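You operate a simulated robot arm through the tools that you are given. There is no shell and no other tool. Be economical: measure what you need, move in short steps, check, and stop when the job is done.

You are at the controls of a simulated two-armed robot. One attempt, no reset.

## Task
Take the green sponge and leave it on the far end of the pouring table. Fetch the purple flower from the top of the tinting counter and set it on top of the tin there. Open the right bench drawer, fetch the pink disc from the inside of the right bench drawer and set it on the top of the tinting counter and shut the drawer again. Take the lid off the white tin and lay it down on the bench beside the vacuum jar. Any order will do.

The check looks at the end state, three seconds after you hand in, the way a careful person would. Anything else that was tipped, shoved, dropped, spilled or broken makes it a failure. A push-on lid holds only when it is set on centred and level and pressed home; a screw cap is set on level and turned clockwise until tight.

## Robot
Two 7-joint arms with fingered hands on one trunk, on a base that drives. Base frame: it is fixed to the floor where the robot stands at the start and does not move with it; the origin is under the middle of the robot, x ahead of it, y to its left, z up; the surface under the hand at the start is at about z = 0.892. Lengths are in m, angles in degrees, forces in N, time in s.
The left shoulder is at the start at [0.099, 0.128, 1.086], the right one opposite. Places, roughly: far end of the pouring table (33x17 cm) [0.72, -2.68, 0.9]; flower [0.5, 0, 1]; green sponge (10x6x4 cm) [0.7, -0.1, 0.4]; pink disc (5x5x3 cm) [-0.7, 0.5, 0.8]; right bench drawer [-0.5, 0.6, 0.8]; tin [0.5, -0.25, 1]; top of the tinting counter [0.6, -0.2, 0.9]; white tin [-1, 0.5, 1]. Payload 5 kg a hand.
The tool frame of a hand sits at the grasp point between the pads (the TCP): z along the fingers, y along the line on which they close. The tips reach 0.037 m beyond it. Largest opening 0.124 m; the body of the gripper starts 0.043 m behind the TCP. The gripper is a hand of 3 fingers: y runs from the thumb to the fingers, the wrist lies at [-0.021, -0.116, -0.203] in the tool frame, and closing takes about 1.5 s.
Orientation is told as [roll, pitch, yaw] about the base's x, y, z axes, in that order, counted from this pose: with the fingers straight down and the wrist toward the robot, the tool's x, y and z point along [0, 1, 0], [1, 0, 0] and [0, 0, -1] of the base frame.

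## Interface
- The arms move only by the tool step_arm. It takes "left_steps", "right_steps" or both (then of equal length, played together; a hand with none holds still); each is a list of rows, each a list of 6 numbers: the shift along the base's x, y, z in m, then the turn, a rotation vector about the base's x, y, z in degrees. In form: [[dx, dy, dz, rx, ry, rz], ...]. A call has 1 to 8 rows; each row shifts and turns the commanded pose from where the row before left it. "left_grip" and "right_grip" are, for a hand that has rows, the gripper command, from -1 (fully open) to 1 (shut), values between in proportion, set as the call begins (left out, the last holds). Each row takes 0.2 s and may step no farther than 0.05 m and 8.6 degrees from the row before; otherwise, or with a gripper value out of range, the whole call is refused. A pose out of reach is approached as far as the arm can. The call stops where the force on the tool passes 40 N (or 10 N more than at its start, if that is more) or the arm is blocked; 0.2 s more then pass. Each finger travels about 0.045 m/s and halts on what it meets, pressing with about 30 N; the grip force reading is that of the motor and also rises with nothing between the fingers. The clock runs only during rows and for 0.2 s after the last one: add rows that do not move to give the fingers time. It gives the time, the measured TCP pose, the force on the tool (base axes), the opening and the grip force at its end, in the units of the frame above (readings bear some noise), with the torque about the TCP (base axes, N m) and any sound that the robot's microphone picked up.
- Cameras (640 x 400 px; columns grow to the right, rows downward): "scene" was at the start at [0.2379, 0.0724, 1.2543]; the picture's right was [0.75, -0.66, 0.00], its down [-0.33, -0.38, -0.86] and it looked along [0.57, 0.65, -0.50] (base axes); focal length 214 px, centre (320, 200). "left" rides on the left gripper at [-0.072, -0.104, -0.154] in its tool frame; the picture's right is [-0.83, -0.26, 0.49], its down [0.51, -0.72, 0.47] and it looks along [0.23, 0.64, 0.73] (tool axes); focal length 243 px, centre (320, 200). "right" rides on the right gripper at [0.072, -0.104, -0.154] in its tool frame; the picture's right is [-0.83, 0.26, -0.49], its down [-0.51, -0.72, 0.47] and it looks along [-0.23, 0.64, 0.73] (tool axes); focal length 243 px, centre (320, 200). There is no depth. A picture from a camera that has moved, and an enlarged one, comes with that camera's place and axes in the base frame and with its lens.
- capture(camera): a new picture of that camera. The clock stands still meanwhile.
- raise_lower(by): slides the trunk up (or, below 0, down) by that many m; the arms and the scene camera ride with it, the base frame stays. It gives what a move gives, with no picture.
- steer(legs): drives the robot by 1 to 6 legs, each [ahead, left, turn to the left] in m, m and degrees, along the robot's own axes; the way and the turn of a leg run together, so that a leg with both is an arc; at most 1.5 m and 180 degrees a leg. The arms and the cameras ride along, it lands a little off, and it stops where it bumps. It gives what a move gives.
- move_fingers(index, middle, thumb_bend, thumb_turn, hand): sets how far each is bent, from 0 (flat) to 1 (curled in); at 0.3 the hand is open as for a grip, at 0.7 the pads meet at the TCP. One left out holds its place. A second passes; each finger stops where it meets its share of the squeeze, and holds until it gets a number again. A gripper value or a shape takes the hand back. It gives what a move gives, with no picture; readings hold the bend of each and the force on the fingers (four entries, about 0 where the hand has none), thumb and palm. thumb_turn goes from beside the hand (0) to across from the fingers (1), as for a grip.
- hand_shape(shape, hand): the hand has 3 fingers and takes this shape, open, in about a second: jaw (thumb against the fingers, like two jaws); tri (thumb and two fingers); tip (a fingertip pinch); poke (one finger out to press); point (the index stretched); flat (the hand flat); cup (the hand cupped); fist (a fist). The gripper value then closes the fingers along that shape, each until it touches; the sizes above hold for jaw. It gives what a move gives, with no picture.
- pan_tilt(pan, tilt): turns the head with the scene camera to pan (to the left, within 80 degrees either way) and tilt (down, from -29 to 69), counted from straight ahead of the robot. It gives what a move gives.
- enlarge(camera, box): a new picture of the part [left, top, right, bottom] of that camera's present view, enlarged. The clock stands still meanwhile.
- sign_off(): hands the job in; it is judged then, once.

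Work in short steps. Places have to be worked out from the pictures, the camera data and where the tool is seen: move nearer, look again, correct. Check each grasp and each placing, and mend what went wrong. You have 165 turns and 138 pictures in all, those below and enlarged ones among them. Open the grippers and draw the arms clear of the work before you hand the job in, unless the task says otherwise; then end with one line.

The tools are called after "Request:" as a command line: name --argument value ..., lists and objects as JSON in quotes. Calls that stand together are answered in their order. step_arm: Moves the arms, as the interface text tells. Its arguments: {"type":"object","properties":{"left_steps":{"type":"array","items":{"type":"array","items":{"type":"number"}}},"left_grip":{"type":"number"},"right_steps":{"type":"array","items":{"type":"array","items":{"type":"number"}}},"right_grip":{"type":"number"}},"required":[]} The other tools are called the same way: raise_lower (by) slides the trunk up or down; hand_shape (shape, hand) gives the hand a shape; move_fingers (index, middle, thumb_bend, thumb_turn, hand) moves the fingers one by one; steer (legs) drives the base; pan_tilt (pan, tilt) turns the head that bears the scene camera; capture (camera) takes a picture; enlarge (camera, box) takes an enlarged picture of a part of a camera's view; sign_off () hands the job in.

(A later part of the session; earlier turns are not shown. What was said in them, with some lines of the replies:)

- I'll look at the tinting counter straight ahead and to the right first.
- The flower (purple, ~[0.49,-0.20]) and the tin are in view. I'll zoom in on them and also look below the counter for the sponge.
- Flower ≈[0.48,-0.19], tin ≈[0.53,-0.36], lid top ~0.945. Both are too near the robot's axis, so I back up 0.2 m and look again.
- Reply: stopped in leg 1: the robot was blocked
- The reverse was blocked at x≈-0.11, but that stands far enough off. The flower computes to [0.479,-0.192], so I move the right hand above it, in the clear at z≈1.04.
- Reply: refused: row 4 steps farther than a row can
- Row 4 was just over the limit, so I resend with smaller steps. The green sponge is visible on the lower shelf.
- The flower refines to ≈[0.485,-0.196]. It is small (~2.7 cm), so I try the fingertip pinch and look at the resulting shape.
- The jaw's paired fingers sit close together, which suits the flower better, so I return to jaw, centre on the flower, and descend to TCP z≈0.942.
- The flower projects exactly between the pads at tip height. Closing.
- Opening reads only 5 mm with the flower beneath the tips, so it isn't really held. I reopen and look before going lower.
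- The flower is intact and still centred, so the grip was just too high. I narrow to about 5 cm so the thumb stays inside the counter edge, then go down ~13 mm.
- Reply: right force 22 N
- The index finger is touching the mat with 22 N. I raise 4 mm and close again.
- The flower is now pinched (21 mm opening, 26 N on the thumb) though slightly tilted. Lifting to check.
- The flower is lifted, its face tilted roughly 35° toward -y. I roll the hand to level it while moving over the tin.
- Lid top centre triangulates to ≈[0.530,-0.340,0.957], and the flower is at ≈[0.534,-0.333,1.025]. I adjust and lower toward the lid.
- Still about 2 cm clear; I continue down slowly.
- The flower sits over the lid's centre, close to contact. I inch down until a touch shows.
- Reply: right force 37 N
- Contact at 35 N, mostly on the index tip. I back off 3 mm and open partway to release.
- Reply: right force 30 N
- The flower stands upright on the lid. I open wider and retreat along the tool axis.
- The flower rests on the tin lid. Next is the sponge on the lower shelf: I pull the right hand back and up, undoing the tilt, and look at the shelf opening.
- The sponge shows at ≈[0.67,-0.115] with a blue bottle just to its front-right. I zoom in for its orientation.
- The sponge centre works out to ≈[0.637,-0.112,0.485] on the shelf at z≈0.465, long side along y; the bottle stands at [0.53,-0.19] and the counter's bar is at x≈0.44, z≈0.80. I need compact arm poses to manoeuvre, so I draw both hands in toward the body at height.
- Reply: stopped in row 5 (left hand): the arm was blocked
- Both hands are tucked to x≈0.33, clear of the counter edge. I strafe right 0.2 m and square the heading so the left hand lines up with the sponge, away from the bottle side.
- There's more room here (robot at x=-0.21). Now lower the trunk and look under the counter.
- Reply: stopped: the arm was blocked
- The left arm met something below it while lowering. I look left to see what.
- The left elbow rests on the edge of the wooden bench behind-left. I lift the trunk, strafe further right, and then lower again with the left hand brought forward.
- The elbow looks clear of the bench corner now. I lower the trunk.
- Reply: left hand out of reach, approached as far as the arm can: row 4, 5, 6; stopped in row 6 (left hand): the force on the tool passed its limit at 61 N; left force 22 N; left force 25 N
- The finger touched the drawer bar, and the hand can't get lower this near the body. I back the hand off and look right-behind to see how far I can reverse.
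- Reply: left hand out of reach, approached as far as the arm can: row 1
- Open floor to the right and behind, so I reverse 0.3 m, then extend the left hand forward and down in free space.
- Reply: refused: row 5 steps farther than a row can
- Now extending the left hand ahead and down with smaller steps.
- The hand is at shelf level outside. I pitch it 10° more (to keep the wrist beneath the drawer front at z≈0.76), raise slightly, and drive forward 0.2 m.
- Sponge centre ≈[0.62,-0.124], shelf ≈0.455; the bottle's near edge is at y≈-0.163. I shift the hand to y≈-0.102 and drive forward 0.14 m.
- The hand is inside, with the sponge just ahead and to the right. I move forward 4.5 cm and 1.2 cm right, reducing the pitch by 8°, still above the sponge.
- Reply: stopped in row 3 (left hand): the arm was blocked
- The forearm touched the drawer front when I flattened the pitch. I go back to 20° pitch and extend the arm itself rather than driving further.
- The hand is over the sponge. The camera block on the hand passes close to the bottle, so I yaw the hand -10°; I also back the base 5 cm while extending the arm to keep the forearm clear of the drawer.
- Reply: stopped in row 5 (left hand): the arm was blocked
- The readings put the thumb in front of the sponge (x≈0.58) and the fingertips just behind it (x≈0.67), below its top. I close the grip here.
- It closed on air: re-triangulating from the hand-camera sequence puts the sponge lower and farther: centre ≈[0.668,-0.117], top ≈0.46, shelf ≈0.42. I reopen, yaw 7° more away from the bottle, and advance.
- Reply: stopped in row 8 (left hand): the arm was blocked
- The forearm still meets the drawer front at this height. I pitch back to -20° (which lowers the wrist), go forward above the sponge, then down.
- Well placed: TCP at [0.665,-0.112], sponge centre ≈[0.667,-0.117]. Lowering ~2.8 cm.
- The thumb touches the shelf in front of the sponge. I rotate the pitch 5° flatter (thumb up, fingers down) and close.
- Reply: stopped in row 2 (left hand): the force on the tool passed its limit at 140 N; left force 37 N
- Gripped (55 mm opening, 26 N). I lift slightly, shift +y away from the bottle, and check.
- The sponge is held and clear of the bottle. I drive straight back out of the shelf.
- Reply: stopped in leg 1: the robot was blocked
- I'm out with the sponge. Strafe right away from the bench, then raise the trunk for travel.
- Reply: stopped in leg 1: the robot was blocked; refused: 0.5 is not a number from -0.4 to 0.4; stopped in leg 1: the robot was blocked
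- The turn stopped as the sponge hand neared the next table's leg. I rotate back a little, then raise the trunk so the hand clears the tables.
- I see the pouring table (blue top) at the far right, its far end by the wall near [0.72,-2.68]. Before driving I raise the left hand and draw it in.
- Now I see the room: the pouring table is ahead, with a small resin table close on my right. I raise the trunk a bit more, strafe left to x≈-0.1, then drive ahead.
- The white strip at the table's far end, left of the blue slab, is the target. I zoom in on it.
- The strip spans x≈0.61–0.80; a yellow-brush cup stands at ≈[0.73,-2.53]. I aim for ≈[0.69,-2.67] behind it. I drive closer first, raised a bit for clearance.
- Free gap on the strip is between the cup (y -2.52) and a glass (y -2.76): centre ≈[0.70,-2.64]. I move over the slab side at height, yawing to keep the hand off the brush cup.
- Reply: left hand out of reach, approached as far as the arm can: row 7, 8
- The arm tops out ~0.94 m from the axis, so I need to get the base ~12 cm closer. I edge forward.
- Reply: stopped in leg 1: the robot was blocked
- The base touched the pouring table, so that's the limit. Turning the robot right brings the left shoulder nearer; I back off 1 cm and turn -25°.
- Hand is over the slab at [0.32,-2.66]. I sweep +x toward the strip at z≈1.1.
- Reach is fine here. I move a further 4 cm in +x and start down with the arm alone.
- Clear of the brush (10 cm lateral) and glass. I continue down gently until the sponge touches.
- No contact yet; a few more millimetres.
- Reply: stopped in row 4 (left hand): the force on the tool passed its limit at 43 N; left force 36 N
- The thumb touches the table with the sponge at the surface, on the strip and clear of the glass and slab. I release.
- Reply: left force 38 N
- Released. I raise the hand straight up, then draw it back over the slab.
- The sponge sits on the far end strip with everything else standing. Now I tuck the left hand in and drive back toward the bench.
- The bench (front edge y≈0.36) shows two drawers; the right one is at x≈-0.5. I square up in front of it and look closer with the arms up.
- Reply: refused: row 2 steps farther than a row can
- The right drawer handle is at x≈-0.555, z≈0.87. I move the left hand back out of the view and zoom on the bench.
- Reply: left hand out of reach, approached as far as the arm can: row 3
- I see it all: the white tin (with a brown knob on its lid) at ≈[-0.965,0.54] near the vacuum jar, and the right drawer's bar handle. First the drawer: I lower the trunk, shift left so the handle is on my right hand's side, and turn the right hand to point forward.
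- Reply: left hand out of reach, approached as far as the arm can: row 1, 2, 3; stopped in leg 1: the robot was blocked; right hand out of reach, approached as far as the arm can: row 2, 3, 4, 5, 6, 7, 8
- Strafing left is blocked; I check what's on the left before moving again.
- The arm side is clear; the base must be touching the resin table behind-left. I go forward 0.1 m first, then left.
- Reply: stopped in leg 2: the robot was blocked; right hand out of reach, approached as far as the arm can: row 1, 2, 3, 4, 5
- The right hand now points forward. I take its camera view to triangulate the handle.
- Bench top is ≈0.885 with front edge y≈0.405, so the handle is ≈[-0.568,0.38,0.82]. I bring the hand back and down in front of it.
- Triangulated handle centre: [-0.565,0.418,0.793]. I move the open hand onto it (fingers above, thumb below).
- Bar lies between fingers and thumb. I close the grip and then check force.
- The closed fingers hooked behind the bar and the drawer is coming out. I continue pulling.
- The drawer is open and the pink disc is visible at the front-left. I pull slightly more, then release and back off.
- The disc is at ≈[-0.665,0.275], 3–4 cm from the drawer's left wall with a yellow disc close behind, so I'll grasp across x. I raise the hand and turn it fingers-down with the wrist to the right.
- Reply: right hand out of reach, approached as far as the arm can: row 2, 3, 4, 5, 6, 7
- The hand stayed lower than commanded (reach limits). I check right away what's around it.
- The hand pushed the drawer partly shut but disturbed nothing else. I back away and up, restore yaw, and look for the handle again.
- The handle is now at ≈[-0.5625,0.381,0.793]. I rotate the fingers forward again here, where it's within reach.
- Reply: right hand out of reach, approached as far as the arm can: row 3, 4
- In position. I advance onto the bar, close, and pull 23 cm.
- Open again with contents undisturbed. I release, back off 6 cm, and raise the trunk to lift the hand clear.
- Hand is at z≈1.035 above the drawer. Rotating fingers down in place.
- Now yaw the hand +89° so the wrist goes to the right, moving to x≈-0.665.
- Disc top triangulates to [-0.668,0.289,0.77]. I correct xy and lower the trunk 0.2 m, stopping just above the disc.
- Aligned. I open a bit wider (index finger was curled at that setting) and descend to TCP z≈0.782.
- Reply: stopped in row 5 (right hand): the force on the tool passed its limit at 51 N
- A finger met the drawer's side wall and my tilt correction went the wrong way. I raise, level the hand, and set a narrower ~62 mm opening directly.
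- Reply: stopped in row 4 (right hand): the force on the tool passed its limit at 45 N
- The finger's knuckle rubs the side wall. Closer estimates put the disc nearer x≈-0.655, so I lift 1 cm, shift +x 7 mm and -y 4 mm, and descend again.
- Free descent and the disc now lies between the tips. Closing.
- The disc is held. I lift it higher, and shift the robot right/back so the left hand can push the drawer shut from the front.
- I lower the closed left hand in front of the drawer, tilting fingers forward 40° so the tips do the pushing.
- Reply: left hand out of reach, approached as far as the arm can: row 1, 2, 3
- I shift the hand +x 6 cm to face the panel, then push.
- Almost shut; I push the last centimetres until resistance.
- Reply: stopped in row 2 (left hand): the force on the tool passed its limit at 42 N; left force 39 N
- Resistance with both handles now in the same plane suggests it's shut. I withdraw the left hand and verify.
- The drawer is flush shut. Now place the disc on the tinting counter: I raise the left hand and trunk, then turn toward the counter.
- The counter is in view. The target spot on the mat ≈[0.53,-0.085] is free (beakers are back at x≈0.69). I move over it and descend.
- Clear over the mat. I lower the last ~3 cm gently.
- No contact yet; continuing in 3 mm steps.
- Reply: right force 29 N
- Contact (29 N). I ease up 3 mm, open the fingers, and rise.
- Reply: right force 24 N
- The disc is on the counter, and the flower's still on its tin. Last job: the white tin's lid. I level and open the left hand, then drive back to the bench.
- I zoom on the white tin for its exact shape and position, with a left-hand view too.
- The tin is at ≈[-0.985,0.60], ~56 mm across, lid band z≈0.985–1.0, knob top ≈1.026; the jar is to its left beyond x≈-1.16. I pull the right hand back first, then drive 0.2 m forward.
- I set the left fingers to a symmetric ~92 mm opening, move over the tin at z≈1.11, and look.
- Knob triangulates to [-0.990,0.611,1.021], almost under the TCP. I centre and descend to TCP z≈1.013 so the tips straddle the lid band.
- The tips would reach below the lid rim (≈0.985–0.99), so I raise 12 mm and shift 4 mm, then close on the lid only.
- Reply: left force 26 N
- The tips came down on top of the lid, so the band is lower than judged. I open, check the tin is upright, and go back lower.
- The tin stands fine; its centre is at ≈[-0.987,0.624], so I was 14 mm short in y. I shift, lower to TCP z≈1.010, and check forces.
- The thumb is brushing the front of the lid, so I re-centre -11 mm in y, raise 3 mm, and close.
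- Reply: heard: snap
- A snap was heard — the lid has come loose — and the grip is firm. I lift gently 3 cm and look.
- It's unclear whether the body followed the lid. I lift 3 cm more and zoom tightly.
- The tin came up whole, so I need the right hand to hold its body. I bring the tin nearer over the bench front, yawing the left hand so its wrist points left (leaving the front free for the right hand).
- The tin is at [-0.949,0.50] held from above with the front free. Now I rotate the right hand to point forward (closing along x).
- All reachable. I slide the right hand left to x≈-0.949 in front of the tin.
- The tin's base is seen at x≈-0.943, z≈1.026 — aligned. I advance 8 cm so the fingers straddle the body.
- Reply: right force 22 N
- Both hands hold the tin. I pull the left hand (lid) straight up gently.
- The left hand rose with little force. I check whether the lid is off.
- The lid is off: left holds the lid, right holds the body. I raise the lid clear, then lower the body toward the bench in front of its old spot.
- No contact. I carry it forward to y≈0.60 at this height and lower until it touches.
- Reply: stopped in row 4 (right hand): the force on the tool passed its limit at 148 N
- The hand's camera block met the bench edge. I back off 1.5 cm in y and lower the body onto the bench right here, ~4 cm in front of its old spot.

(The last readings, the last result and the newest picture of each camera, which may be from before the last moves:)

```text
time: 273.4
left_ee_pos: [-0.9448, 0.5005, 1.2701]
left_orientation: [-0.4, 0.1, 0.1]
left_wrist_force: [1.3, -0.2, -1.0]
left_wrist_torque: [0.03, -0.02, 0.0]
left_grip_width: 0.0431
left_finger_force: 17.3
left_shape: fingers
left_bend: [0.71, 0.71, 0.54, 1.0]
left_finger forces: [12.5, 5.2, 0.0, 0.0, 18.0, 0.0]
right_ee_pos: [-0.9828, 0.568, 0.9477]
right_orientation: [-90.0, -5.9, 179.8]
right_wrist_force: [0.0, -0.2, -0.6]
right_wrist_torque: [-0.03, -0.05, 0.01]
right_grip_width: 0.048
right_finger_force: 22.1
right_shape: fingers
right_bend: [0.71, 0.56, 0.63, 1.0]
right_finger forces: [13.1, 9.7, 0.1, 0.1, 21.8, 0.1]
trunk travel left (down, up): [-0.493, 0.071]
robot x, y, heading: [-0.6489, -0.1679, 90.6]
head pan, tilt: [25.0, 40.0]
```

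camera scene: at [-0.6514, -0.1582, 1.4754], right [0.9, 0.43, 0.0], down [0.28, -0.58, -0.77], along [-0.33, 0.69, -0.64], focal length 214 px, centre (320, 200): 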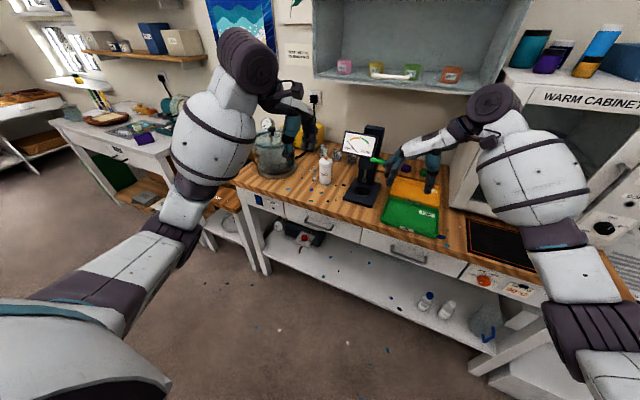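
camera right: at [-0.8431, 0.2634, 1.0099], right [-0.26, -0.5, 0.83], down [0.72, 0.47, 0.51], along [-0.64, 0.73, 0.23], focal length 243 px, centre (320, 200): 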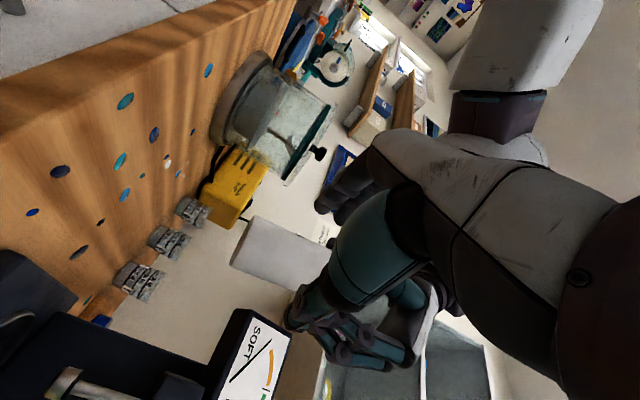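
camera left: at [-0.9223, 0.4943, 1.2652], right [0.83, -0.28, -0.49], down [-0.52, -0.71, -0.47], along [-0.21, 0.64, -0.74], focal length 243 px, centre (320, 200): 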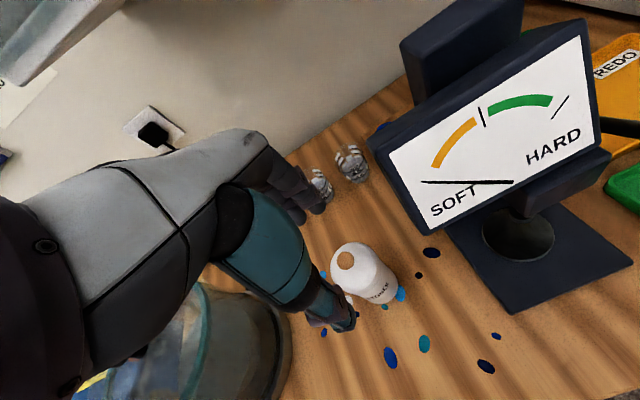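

Free again at z=0.948. I keep lowering until contact.

Request:
step_arm --right_steps '[[0, 0, -0.003, 0, 0, 0], [0, 0, -0.003, 0, 0, 0], [0, 0, -0.003, 0, 0, 0], [0, 0, -0.003, 0, 0, 0]]'

```text
time: 274.4
left_ee_pos: [-0.9448, 0.4991, 1.2724]
left_orientation: [-0.4, 0.2, 0.1]
left_wrist_force: [-0.5, 0.7, -0.4]
left_wrist_torque: [-0.01, 0.01, -0.01]
left_grip_width: 0.0432
left_finger_force: 17.3
left_shape: fingers
left_bend: [0.71, 0.71, 0.54, 1.0]
left_finger forces: [12.4, 5.0, 0.1, 0.1, 17.9, 0.0]
right_ee_pos: [-0.9819, 0.5673, 0.9374]
right_orientation: [-90.3, -6.2, 179.8]
right_wrist_force: [1.0, 5.5, 17.7]
right_wrist_torque: [0.25, 0.27, -0.09]
right_grip_width: 0.0484
right_finger_force: 23.5
right_shape: fingers
right_bend: [0.47, 0.57, 0.63, 1.0]
right_finger forces: [13.6, 10.1, 0.0, 0.0, 22.6, 0.0]
trunk travel left (down, up): [-0.493, 0.071]
robot x, y, heading: [-0.6425, -0.1659, 90.5]
head pan, tilt: [25.0, 40.0]
```

Contact (18 N) at the expected height. I release the body and withdraw straight back.

Request:
step_arm --right_steps '[[0, 0, 0.002, 0, -3, 0], [0, 0, 0, 0, 0, 0]]'

Request:
move_fingers --hand "right" --index 0.4 --middle 0.4 --thumb_bend 0.4

Request:
step_arm --right_steps '[[0, -0.03, 0, 0, 0, 0], [0, -0.04, 0, 0, 0, 0], [0, -0.04, 0, 0, 0, 0], [0, -0.04, 0, 0, 0, 0]]'

Request:
enlarge --camera "scene" --box '[220, 110, 380, 210]'

```text
time: 275.0
left_ee_pos: [-0.9453, 0.4987, 1.2708]
left_orientation: [-0.4, 0.2, 0.1]
left_wrist_force: [0.1, -0.4, -0.6]
left_wrist_torque: [-0.01, -0.01, -0.02]
left_grip_width: 0.0434
left_finger_force: 17.7
left_shape: fingers
left_bend: [0.71, 0.71, 0.54, 1.0]
left_finger forces: [12.5, 5.1, 0.0, 0.0, 17.8, 0.0]
right_ee_pos: [-0.981, 0.5673, 0.9375]
right_orientation: [-90.1, -3.0, 179.8]
right_wrist_force: [0.0, 5.3, 18.7]
right_wrist_torque: [0.32, 0.41, -0.12]
right_grip_width: 0.0483
right_finger_force: 22.3
right_shape: fingers
right_bend: [0.47, 0.57, 0.63, 1.0]
right_finger forces: [15.4, 8.9, 0.0, 0.0, 21.4, 0.0]
trunk travel left (down, up): [-0.493, 0.071]
robot x, y, heading: [-0.6453, -0.1702, 90.4]
head pan, tilt: [25.0, 40.0]
```

```text
time: 276.0
left_ee_pos: [-0.9461, 0.4996, 1.2708]
left_orientation: [-0.5, 0.2, 0.1]
left_wrist_force: [0.5, 0.6, -0.3]
left_wrist_torque: [0.01, -0.01, 0.01]
left_grip_width: 0.0432
left_finger_force: 17.4
left_shape: fingers
left_bend: [0.71, 0.71, 0.54, 1.0]
left_finger forces: [12.4, 5.0, 0.0, 0.0, 17.8, 0.0]
right_ee_pos: [-0.9835, 0.5672, 0.9355]
right_orientation: [-90.0, -3.0, 179.8]
right_wrist_force: [0.2, 1.0, 0.3]
right_wrist_torque: [-0.02, 0.01, 0.01]
right_grip_width: 0.0978
right_finger_force: 0.1
right_shape: fingers
right_bend: [0.4, 0.4, 0.4, 0.99]
right_finger forces: [0.0, 0.0, 0.0, 0.1, 0.0, 0.1]
trunk travel left (down, up): [-0.493, 0.071]
robot x, y, heading: [-0.6449, -0.1668, 90.5]
head pan, tilt: [25.0, 40.0]
```

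```text
time: 277.0
left_ee_pos: [-0.9456, 0.4985, 1.2719]
left_orientation: [-0.4, 0.2, 0.1]
left_wrist_force: [-0.7, -0.3, 0.1]
left_wrist_torque: [0.02, 0.01, 0.01]
left_grip_width: 0.0434
left_finger_force: 17.7
left_shape: fingers
left_bend: [0.71, 0.71, 0.54, 1.0]
left_finger forces: [12.5, 5.1, 0.1, 0.0, 17.8, 0.0]
right_ee_pos: [-0.9825, 0.4162, 0.9385]
right_orientation: [-90.1, -3.0, 179.9]
right_wrist_force: [0.6, 0.4, -0.7]
right_wrist_torque: [-0.03, -0.01, -0.04]
right_grip_width: 0.0981
right_finger_force: 0.1
right_shape: fingers
right_bend: [0.4, 0.4, 0.4, 0.99]
right_finger forces: [0.0, 0.1, 0.1, 0.0, 0.0, 0.1]
trunk travel left (down, up): [-0.493, 0.071]
robot x, y, heading: [-0.6449, -0.1681, 90.6]
head pan, tilt: [25.0, 40.0]
```

```text
4.00 times, centred on (300, 160) of scene
camera zoom: at [-0.6823, 0.0162, 1.4756], right [0.9, 0.43, 0.0], down [0.28, -0.58, -0.77], along [-0.33, 0.69, -0.64], focal length 858 px, centre (400, 360)
```

zoom: 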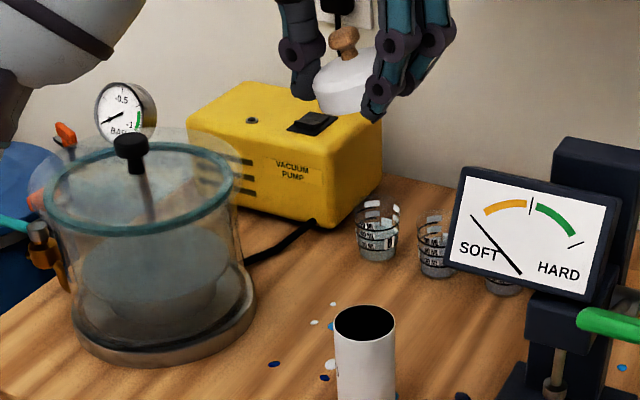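

The open tin stands upright. I move the right hand away to the right while yawing the left hand back (wrist toward me) and shifting it toward the free spot at ≈[-1.085,0.515], between tin and jar.

Request:
step_arm --left_steps '[[-0.01, 0, 0, 0, -5, 0], [-0.01, 0, 0, 0, -5, 0], [-0.015, 0, 0, 0, 0, 8], [-0.015, 0, 0, 0, 0, 8], [-0.015, 0, 0, 0, 0, 8], [-0.015, 0.002, 0, 0, 0, 8], [-0.015, 0.002, 0, 0, 0, 8], [-0.015, 0.002, 0, 0, 0, 8]]' --right_steps '[[0, -0.03, 0.0, 0, 0, 0], [0.03, -0.03, 0, 0, 0, 0], [0.04, -0.01, 0, 0, 0, 0], [0.04, 0, 0, 0, 0, 0], [0.04, 0, 0, 0, 0, 0], [0.04, 0, 0, 0, 0, 0], [0.04, 0, 0.02, 0, 0, 0], [0.04, 0, 0.02, 0, 0, 0]]'

Request:
step_arm --left_steps '[[-0.015, 0.002, 0, 0, 0, 8], [-0.012, 0.002, -0.02, 0, 0, 8], [-0.005, 0.002, -0.035, 0, 0, 8], [0, 0.002, -0.04, 0, 0, 8], [0, 0, -0.04, 0, 0, 8]]'

```text
time: 278.8
left_ee_pos: [-1.0528, 0.5044, 1.2704]
left_orientation: [-0.3, -9.9, 48.3]
left_wrist_force: [0.6, 0.6, 0.1]
left_wrist_torque: [-0.01, 0.03, -0.01]
left_grip_width: 0.0434
left_finger_force: 17.4
left_shape: fingers
left_bend: [0.71, 0.72, 0.54, 1.0]
left_finger forces: [12.4, 4.9, 0.0, 0.1, 17.8, 0.1]
right_ee_pos: [-0.7096, 0.3465, 0.9814]
right_orientation: [-90.0, -2.9, 179.8]
right_wrist_force: [0.4, 0.2, 0.9]
right_wrist_torque: [0.01, -0.01, -0.02]
right_grip_width: 0.0982
right_finger_force: 0.1
right_shape: fingers
right_bend: [0.4, 0.4, 0.4, 0.99]
right_finger forces: [0.0, 0.0, 0.0, 0.1, 0.0, 0.0]
trunk travel left (down, up): [-0.493, 0.071]
robot x, y, heading: [-0.6449, -0.1672, 90.4]
head pan, tilt: [25.0, 40.0]
```

```text
time: 280.0
left_ee_pos: [-1.0862, 0.5126, 1.1363]
left_orientation: [-0.5, -9.9, 88.2]
left_wrist_force: [-0.3, 1.2, -0.4]
left_wrist_torque: [0.0, -0.05, -0.02]
left_grip_width: 0.043
left_finger_force: 17.1
left_shape: fingers
left_bend: [0.71, 0.72, 0.54, 1.0]
left_finger forces: [12.1, 4.8, 0.1, 0.0, 17.3, 0.0]
right_ee_pos: [-0.7111, 0.3475, 0.9809]
right_orientation: [-90.1, -2.9, 179.8]
right_wrist_force: [0.1, -0.5, 1.0]
right_wrist_torque: [0.01, -0.01, 0.03]
right_grip_width: 0.0983
right_finger_force: 0.0
right_shape: fingers
right_bend: [0.4, 0.4, 0.4, 0.99]
right_finger forces: [0.1, 0.1, 0.0, 0.0, 0.1, 0.1]
trunk travel left (down, up): [-0.493, 0.071]
robot x, y, heading: [-0.6439, -0.1687, 90.6]
head pan, tilt: [25.0, 40.0]
```

Over the free spot. I lower to z≈0.99 and take one look.

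Request:
step_arm --left_steps '[[0, 0, -0.045, 0, 0, 0], [0, 0, -0.045, 0, 0, 0], [0, 0, -0.045, 0, 0, 0], [0, 0, -0.01, 0, 0, 0]]'

Request:
capture --camera "left"

```text
time: 281.0
left_ee_pos: [-1.0913, 0.5128, 0.9901]
left_orientation: [-0.4, -9.9, 88.1]
left_wrist_force: [0.2, 0.2, 0.2]
left_wrist_torque: [-0.01, 0.0, -0.03]
left_grip_width: 0.0427
left_finger_force: 16.5
left_shape: fingers
left_bend: [0.71, 0.72, 0.55, 1.0]
left_finger forces: [12.0, 4.8, 0.0, 0.0, 17.3, 0.0]
right_ee_pos: [-0.7093, 0.3482, 0.9804]
right_orientation: [-89.9, -3.0, 179.8]
right_wrist_force: [0.8, -0.5, -0.3]
right_wrist_torque: [-0.02, -0.02, -0.01]
right_grip_width: 0.0985
right_finger_force: 0.0
right_shape: fingers
right_bend: [0.4, 0.4, 0.4, 0.99]
right_finger forces: [0.0, 0.0, 0.1, 0.0, 0.0, 0.1]
trunk travel left (down, up): [-0.493, 0.071]
robot x, y, heading: [-0.6436, -0.1679, 90.7]
head pan, tilt: [25.0, 40.0]
```

```text
1 pictures are left
camera left: at [-1.025, 0.3823, 1.1236], right [0.83, -0.2, -0.52], down [-0.52, -0.61, -0.59], along [-0.2, 0.76, -0.61], focal length 243 px, centre (320, 200)
```

left: 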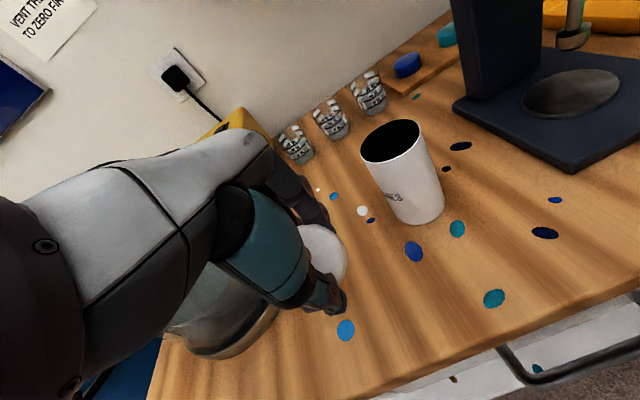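

The spot beneath is clear, tin on one side and jar on the other. I lower in small steps until contact.

Request:
step_arm --left_steps '[[0.003, 0, -0.02, 0, 0, 0], [0.003, 0, -0.012, 0, 0, 0], [0, 0, -0.006, 0, 0, 0], [0, 0, -0.004, 0, 0, 0], [0, 0, -0.004, 0, 0, 0]]'

```text
time: 282.2
left_ee_pos: [-1.0818, 0.5142, 0.9439]
left_orientation: [-0.5, -9.8, 88.1]
left_wrist_force: [-0.4, -1.3, -0.2]
left_wrist_torque: [0.01, 0.0, 0.02]
left_grip_width: 0.0428
left_finger_force: 17.2
left_shape: fingers
left_bend: [0.71, 0.72, 0.55, 1.0]
left_finger forces: [12.0, 4.5, 0.0, 0.0, 17.1, 0.0]
right_ee_pos: [-0.7112, 0.3486, 0.9809]
right_orientation: [-90.0, -3.0, 179.7]
right_wrist_force: [-1.3, 0.2, 0.4]
right_wrist_torque: [0.0, 0.03, -0.01]
right_grip_width: 0.0982
right_finger_force: 0.1
right_shape: fingers
right_bend: [0.4, 0.4, 0.4, 0.99]
right_finger forces: [0.0, 0.0, 0.0, 0.0, 0.1, 0.0]
trunk travel left (down, up): [-0.493, 0.071]
robot x, y, heading: [-0.6465, -0.1671, 90.4]
head pan, tilt: [25.0, 40.0]
```

Still free at 0.944; continuing in 3 mm steps.

Request:
step_arm --left_steps '[[0, 0, -0.004, 0, 0, 0], [0, 0, -0.003, 0, 0, 0], [0, 0, -0.003, 0, 0, 0], [0, 0, -0.003, 0, 0, 0]]'

```text
time: 283.2
left_ee_pos: [-1.0822, 0.5138, 0.9306]
left_orientation: [-0.5, -9.8, 88.2]
left_wrist_force: [0.3, 0.5, -0.5]
left_wrist_torque: [-0.01, -0.03, -0.02]
left_grip_width: 0.0426
left_finger_force: 16.8
left_shape: fingers
left_bend: [0.71, 0.72, 0.55, 1.0]
left_finger forces: [11.9, 4.7, 0.0, 0.0, 17.1, 0.0]
right_ee_pos: [-0.7108, 0.3473, 0.9806]
right_orientation: [-90.0, -2.9, 179.8]
right_wrist_force: [0.6, 0.3, 0.0]
right_wrist_torque: [0.01, 0.06, 0.01]
right_grip_width: 0.0984
right_finger_force: 0.1
right_shape: fingers
right_bend: [0.4, 0.4, 0.4, 0.99]
right_finger forces: [0.0, 0.0, 0.1, 0.1, 0.0, 0.1]
trunk travel left (down, up): [-0.493, 0.071]
robot x, y, heading: [-0.6454, -0.1651, 90.3]
head pan, tilt: [25.0, 40.0]
```

No contact yet; a few more millimetres.

Request:
step_arm --left_steps '[[0, 0, -0.003, 0, 0, 0], [0, 0, -0.003, 0, 0, 0], [0, 0, -0.003, 0, 0, 0], [0, 0, -0.002, 0, 0, 0]]'

```text
time: 284.2
left_ee_pos: [-1.0802, 0.5119, 0.9285]
left_orientation: [-0.3, -10.5, 88.0]
left_wrist_force: [1.1, 1.3, 39.6]
left_wrist_torque: [-1.61, 0.02, 0.05]
left_grip_width: 0.0427
left_finger_force: 38.5
left_shape: fingers
left_bend: [0.71, 0.72, 0.55, 1.0]
left_finger forces: [12.8, 5.0, 0.0, 0.0, 59.3, 0.0]
right_ee_pos: [-0.7082, 0.3452, 0.9821]
right_orientation: [-90.3, -3.0, 179.8]
right_wrist_force: [-0.2, -0.4, 0.4]
right_wrist_torque: [-0.02, 0.03, 0.0]
right_grip_width: 0.0985
right_finger_force: 0.0
right_shape: fingers
right_bend: [0.4, 0.4, 0.4, 0.99]
right_finger forces: [0.0, 0.1, 0.0, 0.0, 0.1, 0.0]
trunk travel left (down, up): [-0.493, 0.071]
robot x, y, heading: [-0.6445, -0.1663, 90.3]
head pan, tilt: [25.0, 40.0]
```

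The thumb touches the bench, so the lid is within millimetres of it. I relieve the pressure, open, and rise.

Request:
step_arm --left_steps '[[0, 0, 0.007, 0, 0, 0], [0, 0, 0, 0, 0, 0]]'

Request:
move_fingers --hand "left" --index 0.4 --middle 0.4 --thumb_bend 0.4

Request:
step_arm --left_steps '[[0, 0, 0.02, 0, 0, 0], [0, 0, 0.04, 0, 0, 0], [0, 0, 0.045, 0, 0, 0], [0, 0, 0.045, 0, 0, 0], [0, -0.02, 0.04, 0, 0, 0], [0, -0.045, 0.01, 0, 0, 0], [0, -0.045, 0, 0, 0, 0]]'

Request:
enlarge --camera "scene" --box '[200, 100, 400, 225]'

```text
time: 284.8
left_ee_pos: [-1.0837, 0.5128, 0.9273]
left_orientation: [-0.5, -9.7, 88.2]
left_wrist_force: [1.8, 4.0, 21.6]
left_wrist_torque: [-0.68, -0.05, 0.06]
left_grip_width: 0.0423
left_finger_force: 31.6
left_shape: fingers
left_bend: [0.71, 0.72, 0.56, 1.0]
left_finger forces: [14.5, 5.0, 0.0, 0.0, 41.7, 0.0]
right_ee_pos: [-0.7091, 0.3465, 0.9794]
right_orientation: [-90.1, -3.0, 179.8]
right_wrist_force: [0.4, -0.4, -0.5]
right_wrist_torque: [-0.01, 0.01, 0.0]
right_grip_width: 0.0982
right_finger_force: 0.0
right_shape: fingers
right_bend: [0.4, 0.4, 0.4, 0.99]
right_finger forces: [0.1, 0.1, 0.0, 0.0, 0.0, 0.0]
trunk travel left (down, up): [-0.493, 0.071]
robot x, y, heading: [-0.6443, -0.1691, 90.5]
head pan, tilt: [25.0, 40.0]
```

```text
time: 285.8
left_ee_pos: [-1.0823, 0.5129, 0.9279]
left_orientation: [-0.5, -9.9, 88.1]
left_wrist_force: [-1.6, 8.9, 21.3]
left_wrist_torque: [-0.5, 0.05, -0.06]
left_grip_width: 0.0837
left_finger_force: 10.7
left_shape: fingers
left_bend: [0.4, 0.4, 0.48, 1.0]
left_finger forces: [0.1, 0.0, 0.0, 0.0, 21.1, 0.1]
right_ee_pos: [-0.7098, 0.3467, 0.9817]
right_orientation: [-90.1, -3.0, 179.8]
right_wrist_force: [-0.2, -0.9, -0.6]
right_wrist_torque: [-0.02, 0.0, 0.01]
right_grip_width: 0.0982
right_finger_force: 0.0
right_shape: fingers
right_bend: [0.4, 0.4, 0.4, 0.99]
right_finger forces: [0.0, 0.0, 0.0, 0.1, 0.0, 0.0]
trunk travel left (down, up): [-0.493, 0.071]
robot x, y, heading: [-0.647, -0.1653, 90.8]
head pan, tilt: [25.0, 40.0]
```

```text
time: 287.4
left_ee_pos: [-1.0812, 0.4056, 1.1284]
left_orientation: [-0.5, -10.0, 88.1]
left_wrist_force: [-0.1, -0.3, -0.1]
left_wrist_torque: [-0.05, -0.04, 0.01]
left_grip_width: 0.0986
left_finger_force: 0.0
left_shape: fingers
left_bend: [0.4, 0.4, 0.4, 0.99]
left_finger forces: [0.1, 0.0, 0.1, 0.0, 0.0, 0.0]
right_ee_pos: [-0.7108, 0.346, 0.9804]
right_orientation: [-90.1, -3.0, 179.7]
right_wrist_force: [0.1, -0.1, 0.2]
right_wrist_torque: [0.01, 0.01, 0.0]
right_grip_width: 0.0982
right_finger_force: 0.1
right_shape: fingers
right_bend: [0.4, 0.4, 0.4, 0.99]
right_finger forces: [0.0, 0.0, 0.0, 0.1, 0.0, 0.1]
trunk travel left (down, up): [-0.493, 0.071]
robot x, y, heading: [-0.6444, -0.1706, 90.3]
head pan, tilt: [25.0, 40.0]
```

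```text
3.20 times, centred on (300, 162) of scene
camera zoom: at [-0.6821, 0.016, 1.4755], right [0.9, 0.43, 0.0], down [0.28, -0.58, -0.77], along [-0.33, 0.69, -0.64], focal length 686 px, centre (384, 320)
```

zoom: 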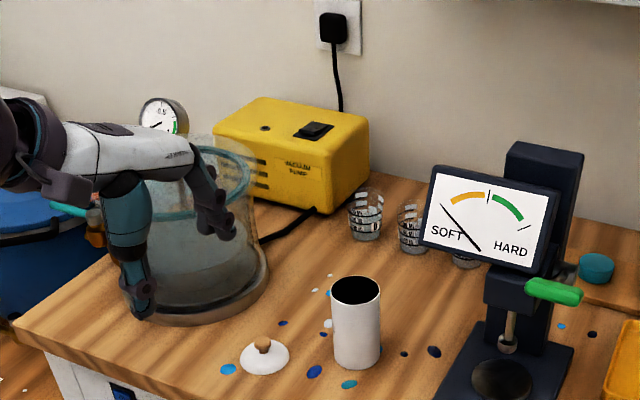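

The lid lies flat on the bench beside the jar with the tin upright next to it. I draw the arms clear by backing the robot away, then hand in.

Request:
steer --legs '[[-0.16, 0, 0]]'

```text
time: 288.8
left_ee_pos: [-1.0779, 0.2494, 1.1251]
left_orientation: [-0.6, -9.7, 87.8]
left_wrist_force: [0.0, 0.0, -0.2]
left_wrist_torque: [-0.03, 0.01, 0.02]
left_grip_width: 0.0984
left_finger_force: 0.1
left_shape: fingers
left_bend: [0.4, 0.4, 0.4, 0.99]
left_finger forces: [0.1, 0.0, 0.1, 0.1, 0.0, 0.0]
right_ee_pos: [-0.7072, 0.1898, 0.9793]
right_orientation: [-89.9, -3.0, 179.5]
right_wrist_force: [0.8, 1.0, 0.7]
right_wrist_torque: [0.04, 0.03, 0.0]
right_grip_width: 0.0983
right_finger_force: 0.1
right_shape: fingers
right_bend: [0.4, 0.4, 0.4, 0.99]
right_finger forces: [0.1, 0.1, 0.0, 0.0, 0.1, 0.0]
trunk travel left (down, up): [-0.493, 0.071]
robot x, y, heading: [-0.6443, -0.3274, 90.1]
head pan, tilt: [25.0, 40.0]
```

Both hands are open and clear of the bench, and all four jobs have been checked in pictures; handing in.

Request:
sign_off

```text
The job is handed in.
```

All four jobs are done and handed in: the sponge is on the far end of the pouring table, the flower is on the tin (near its edge), the pink disc is on the tinting counter with the drawer shut, and the white tin's lid lies on the bench beside the vacuum jar. The open tin now stands about 4 cm in front of its old spot.
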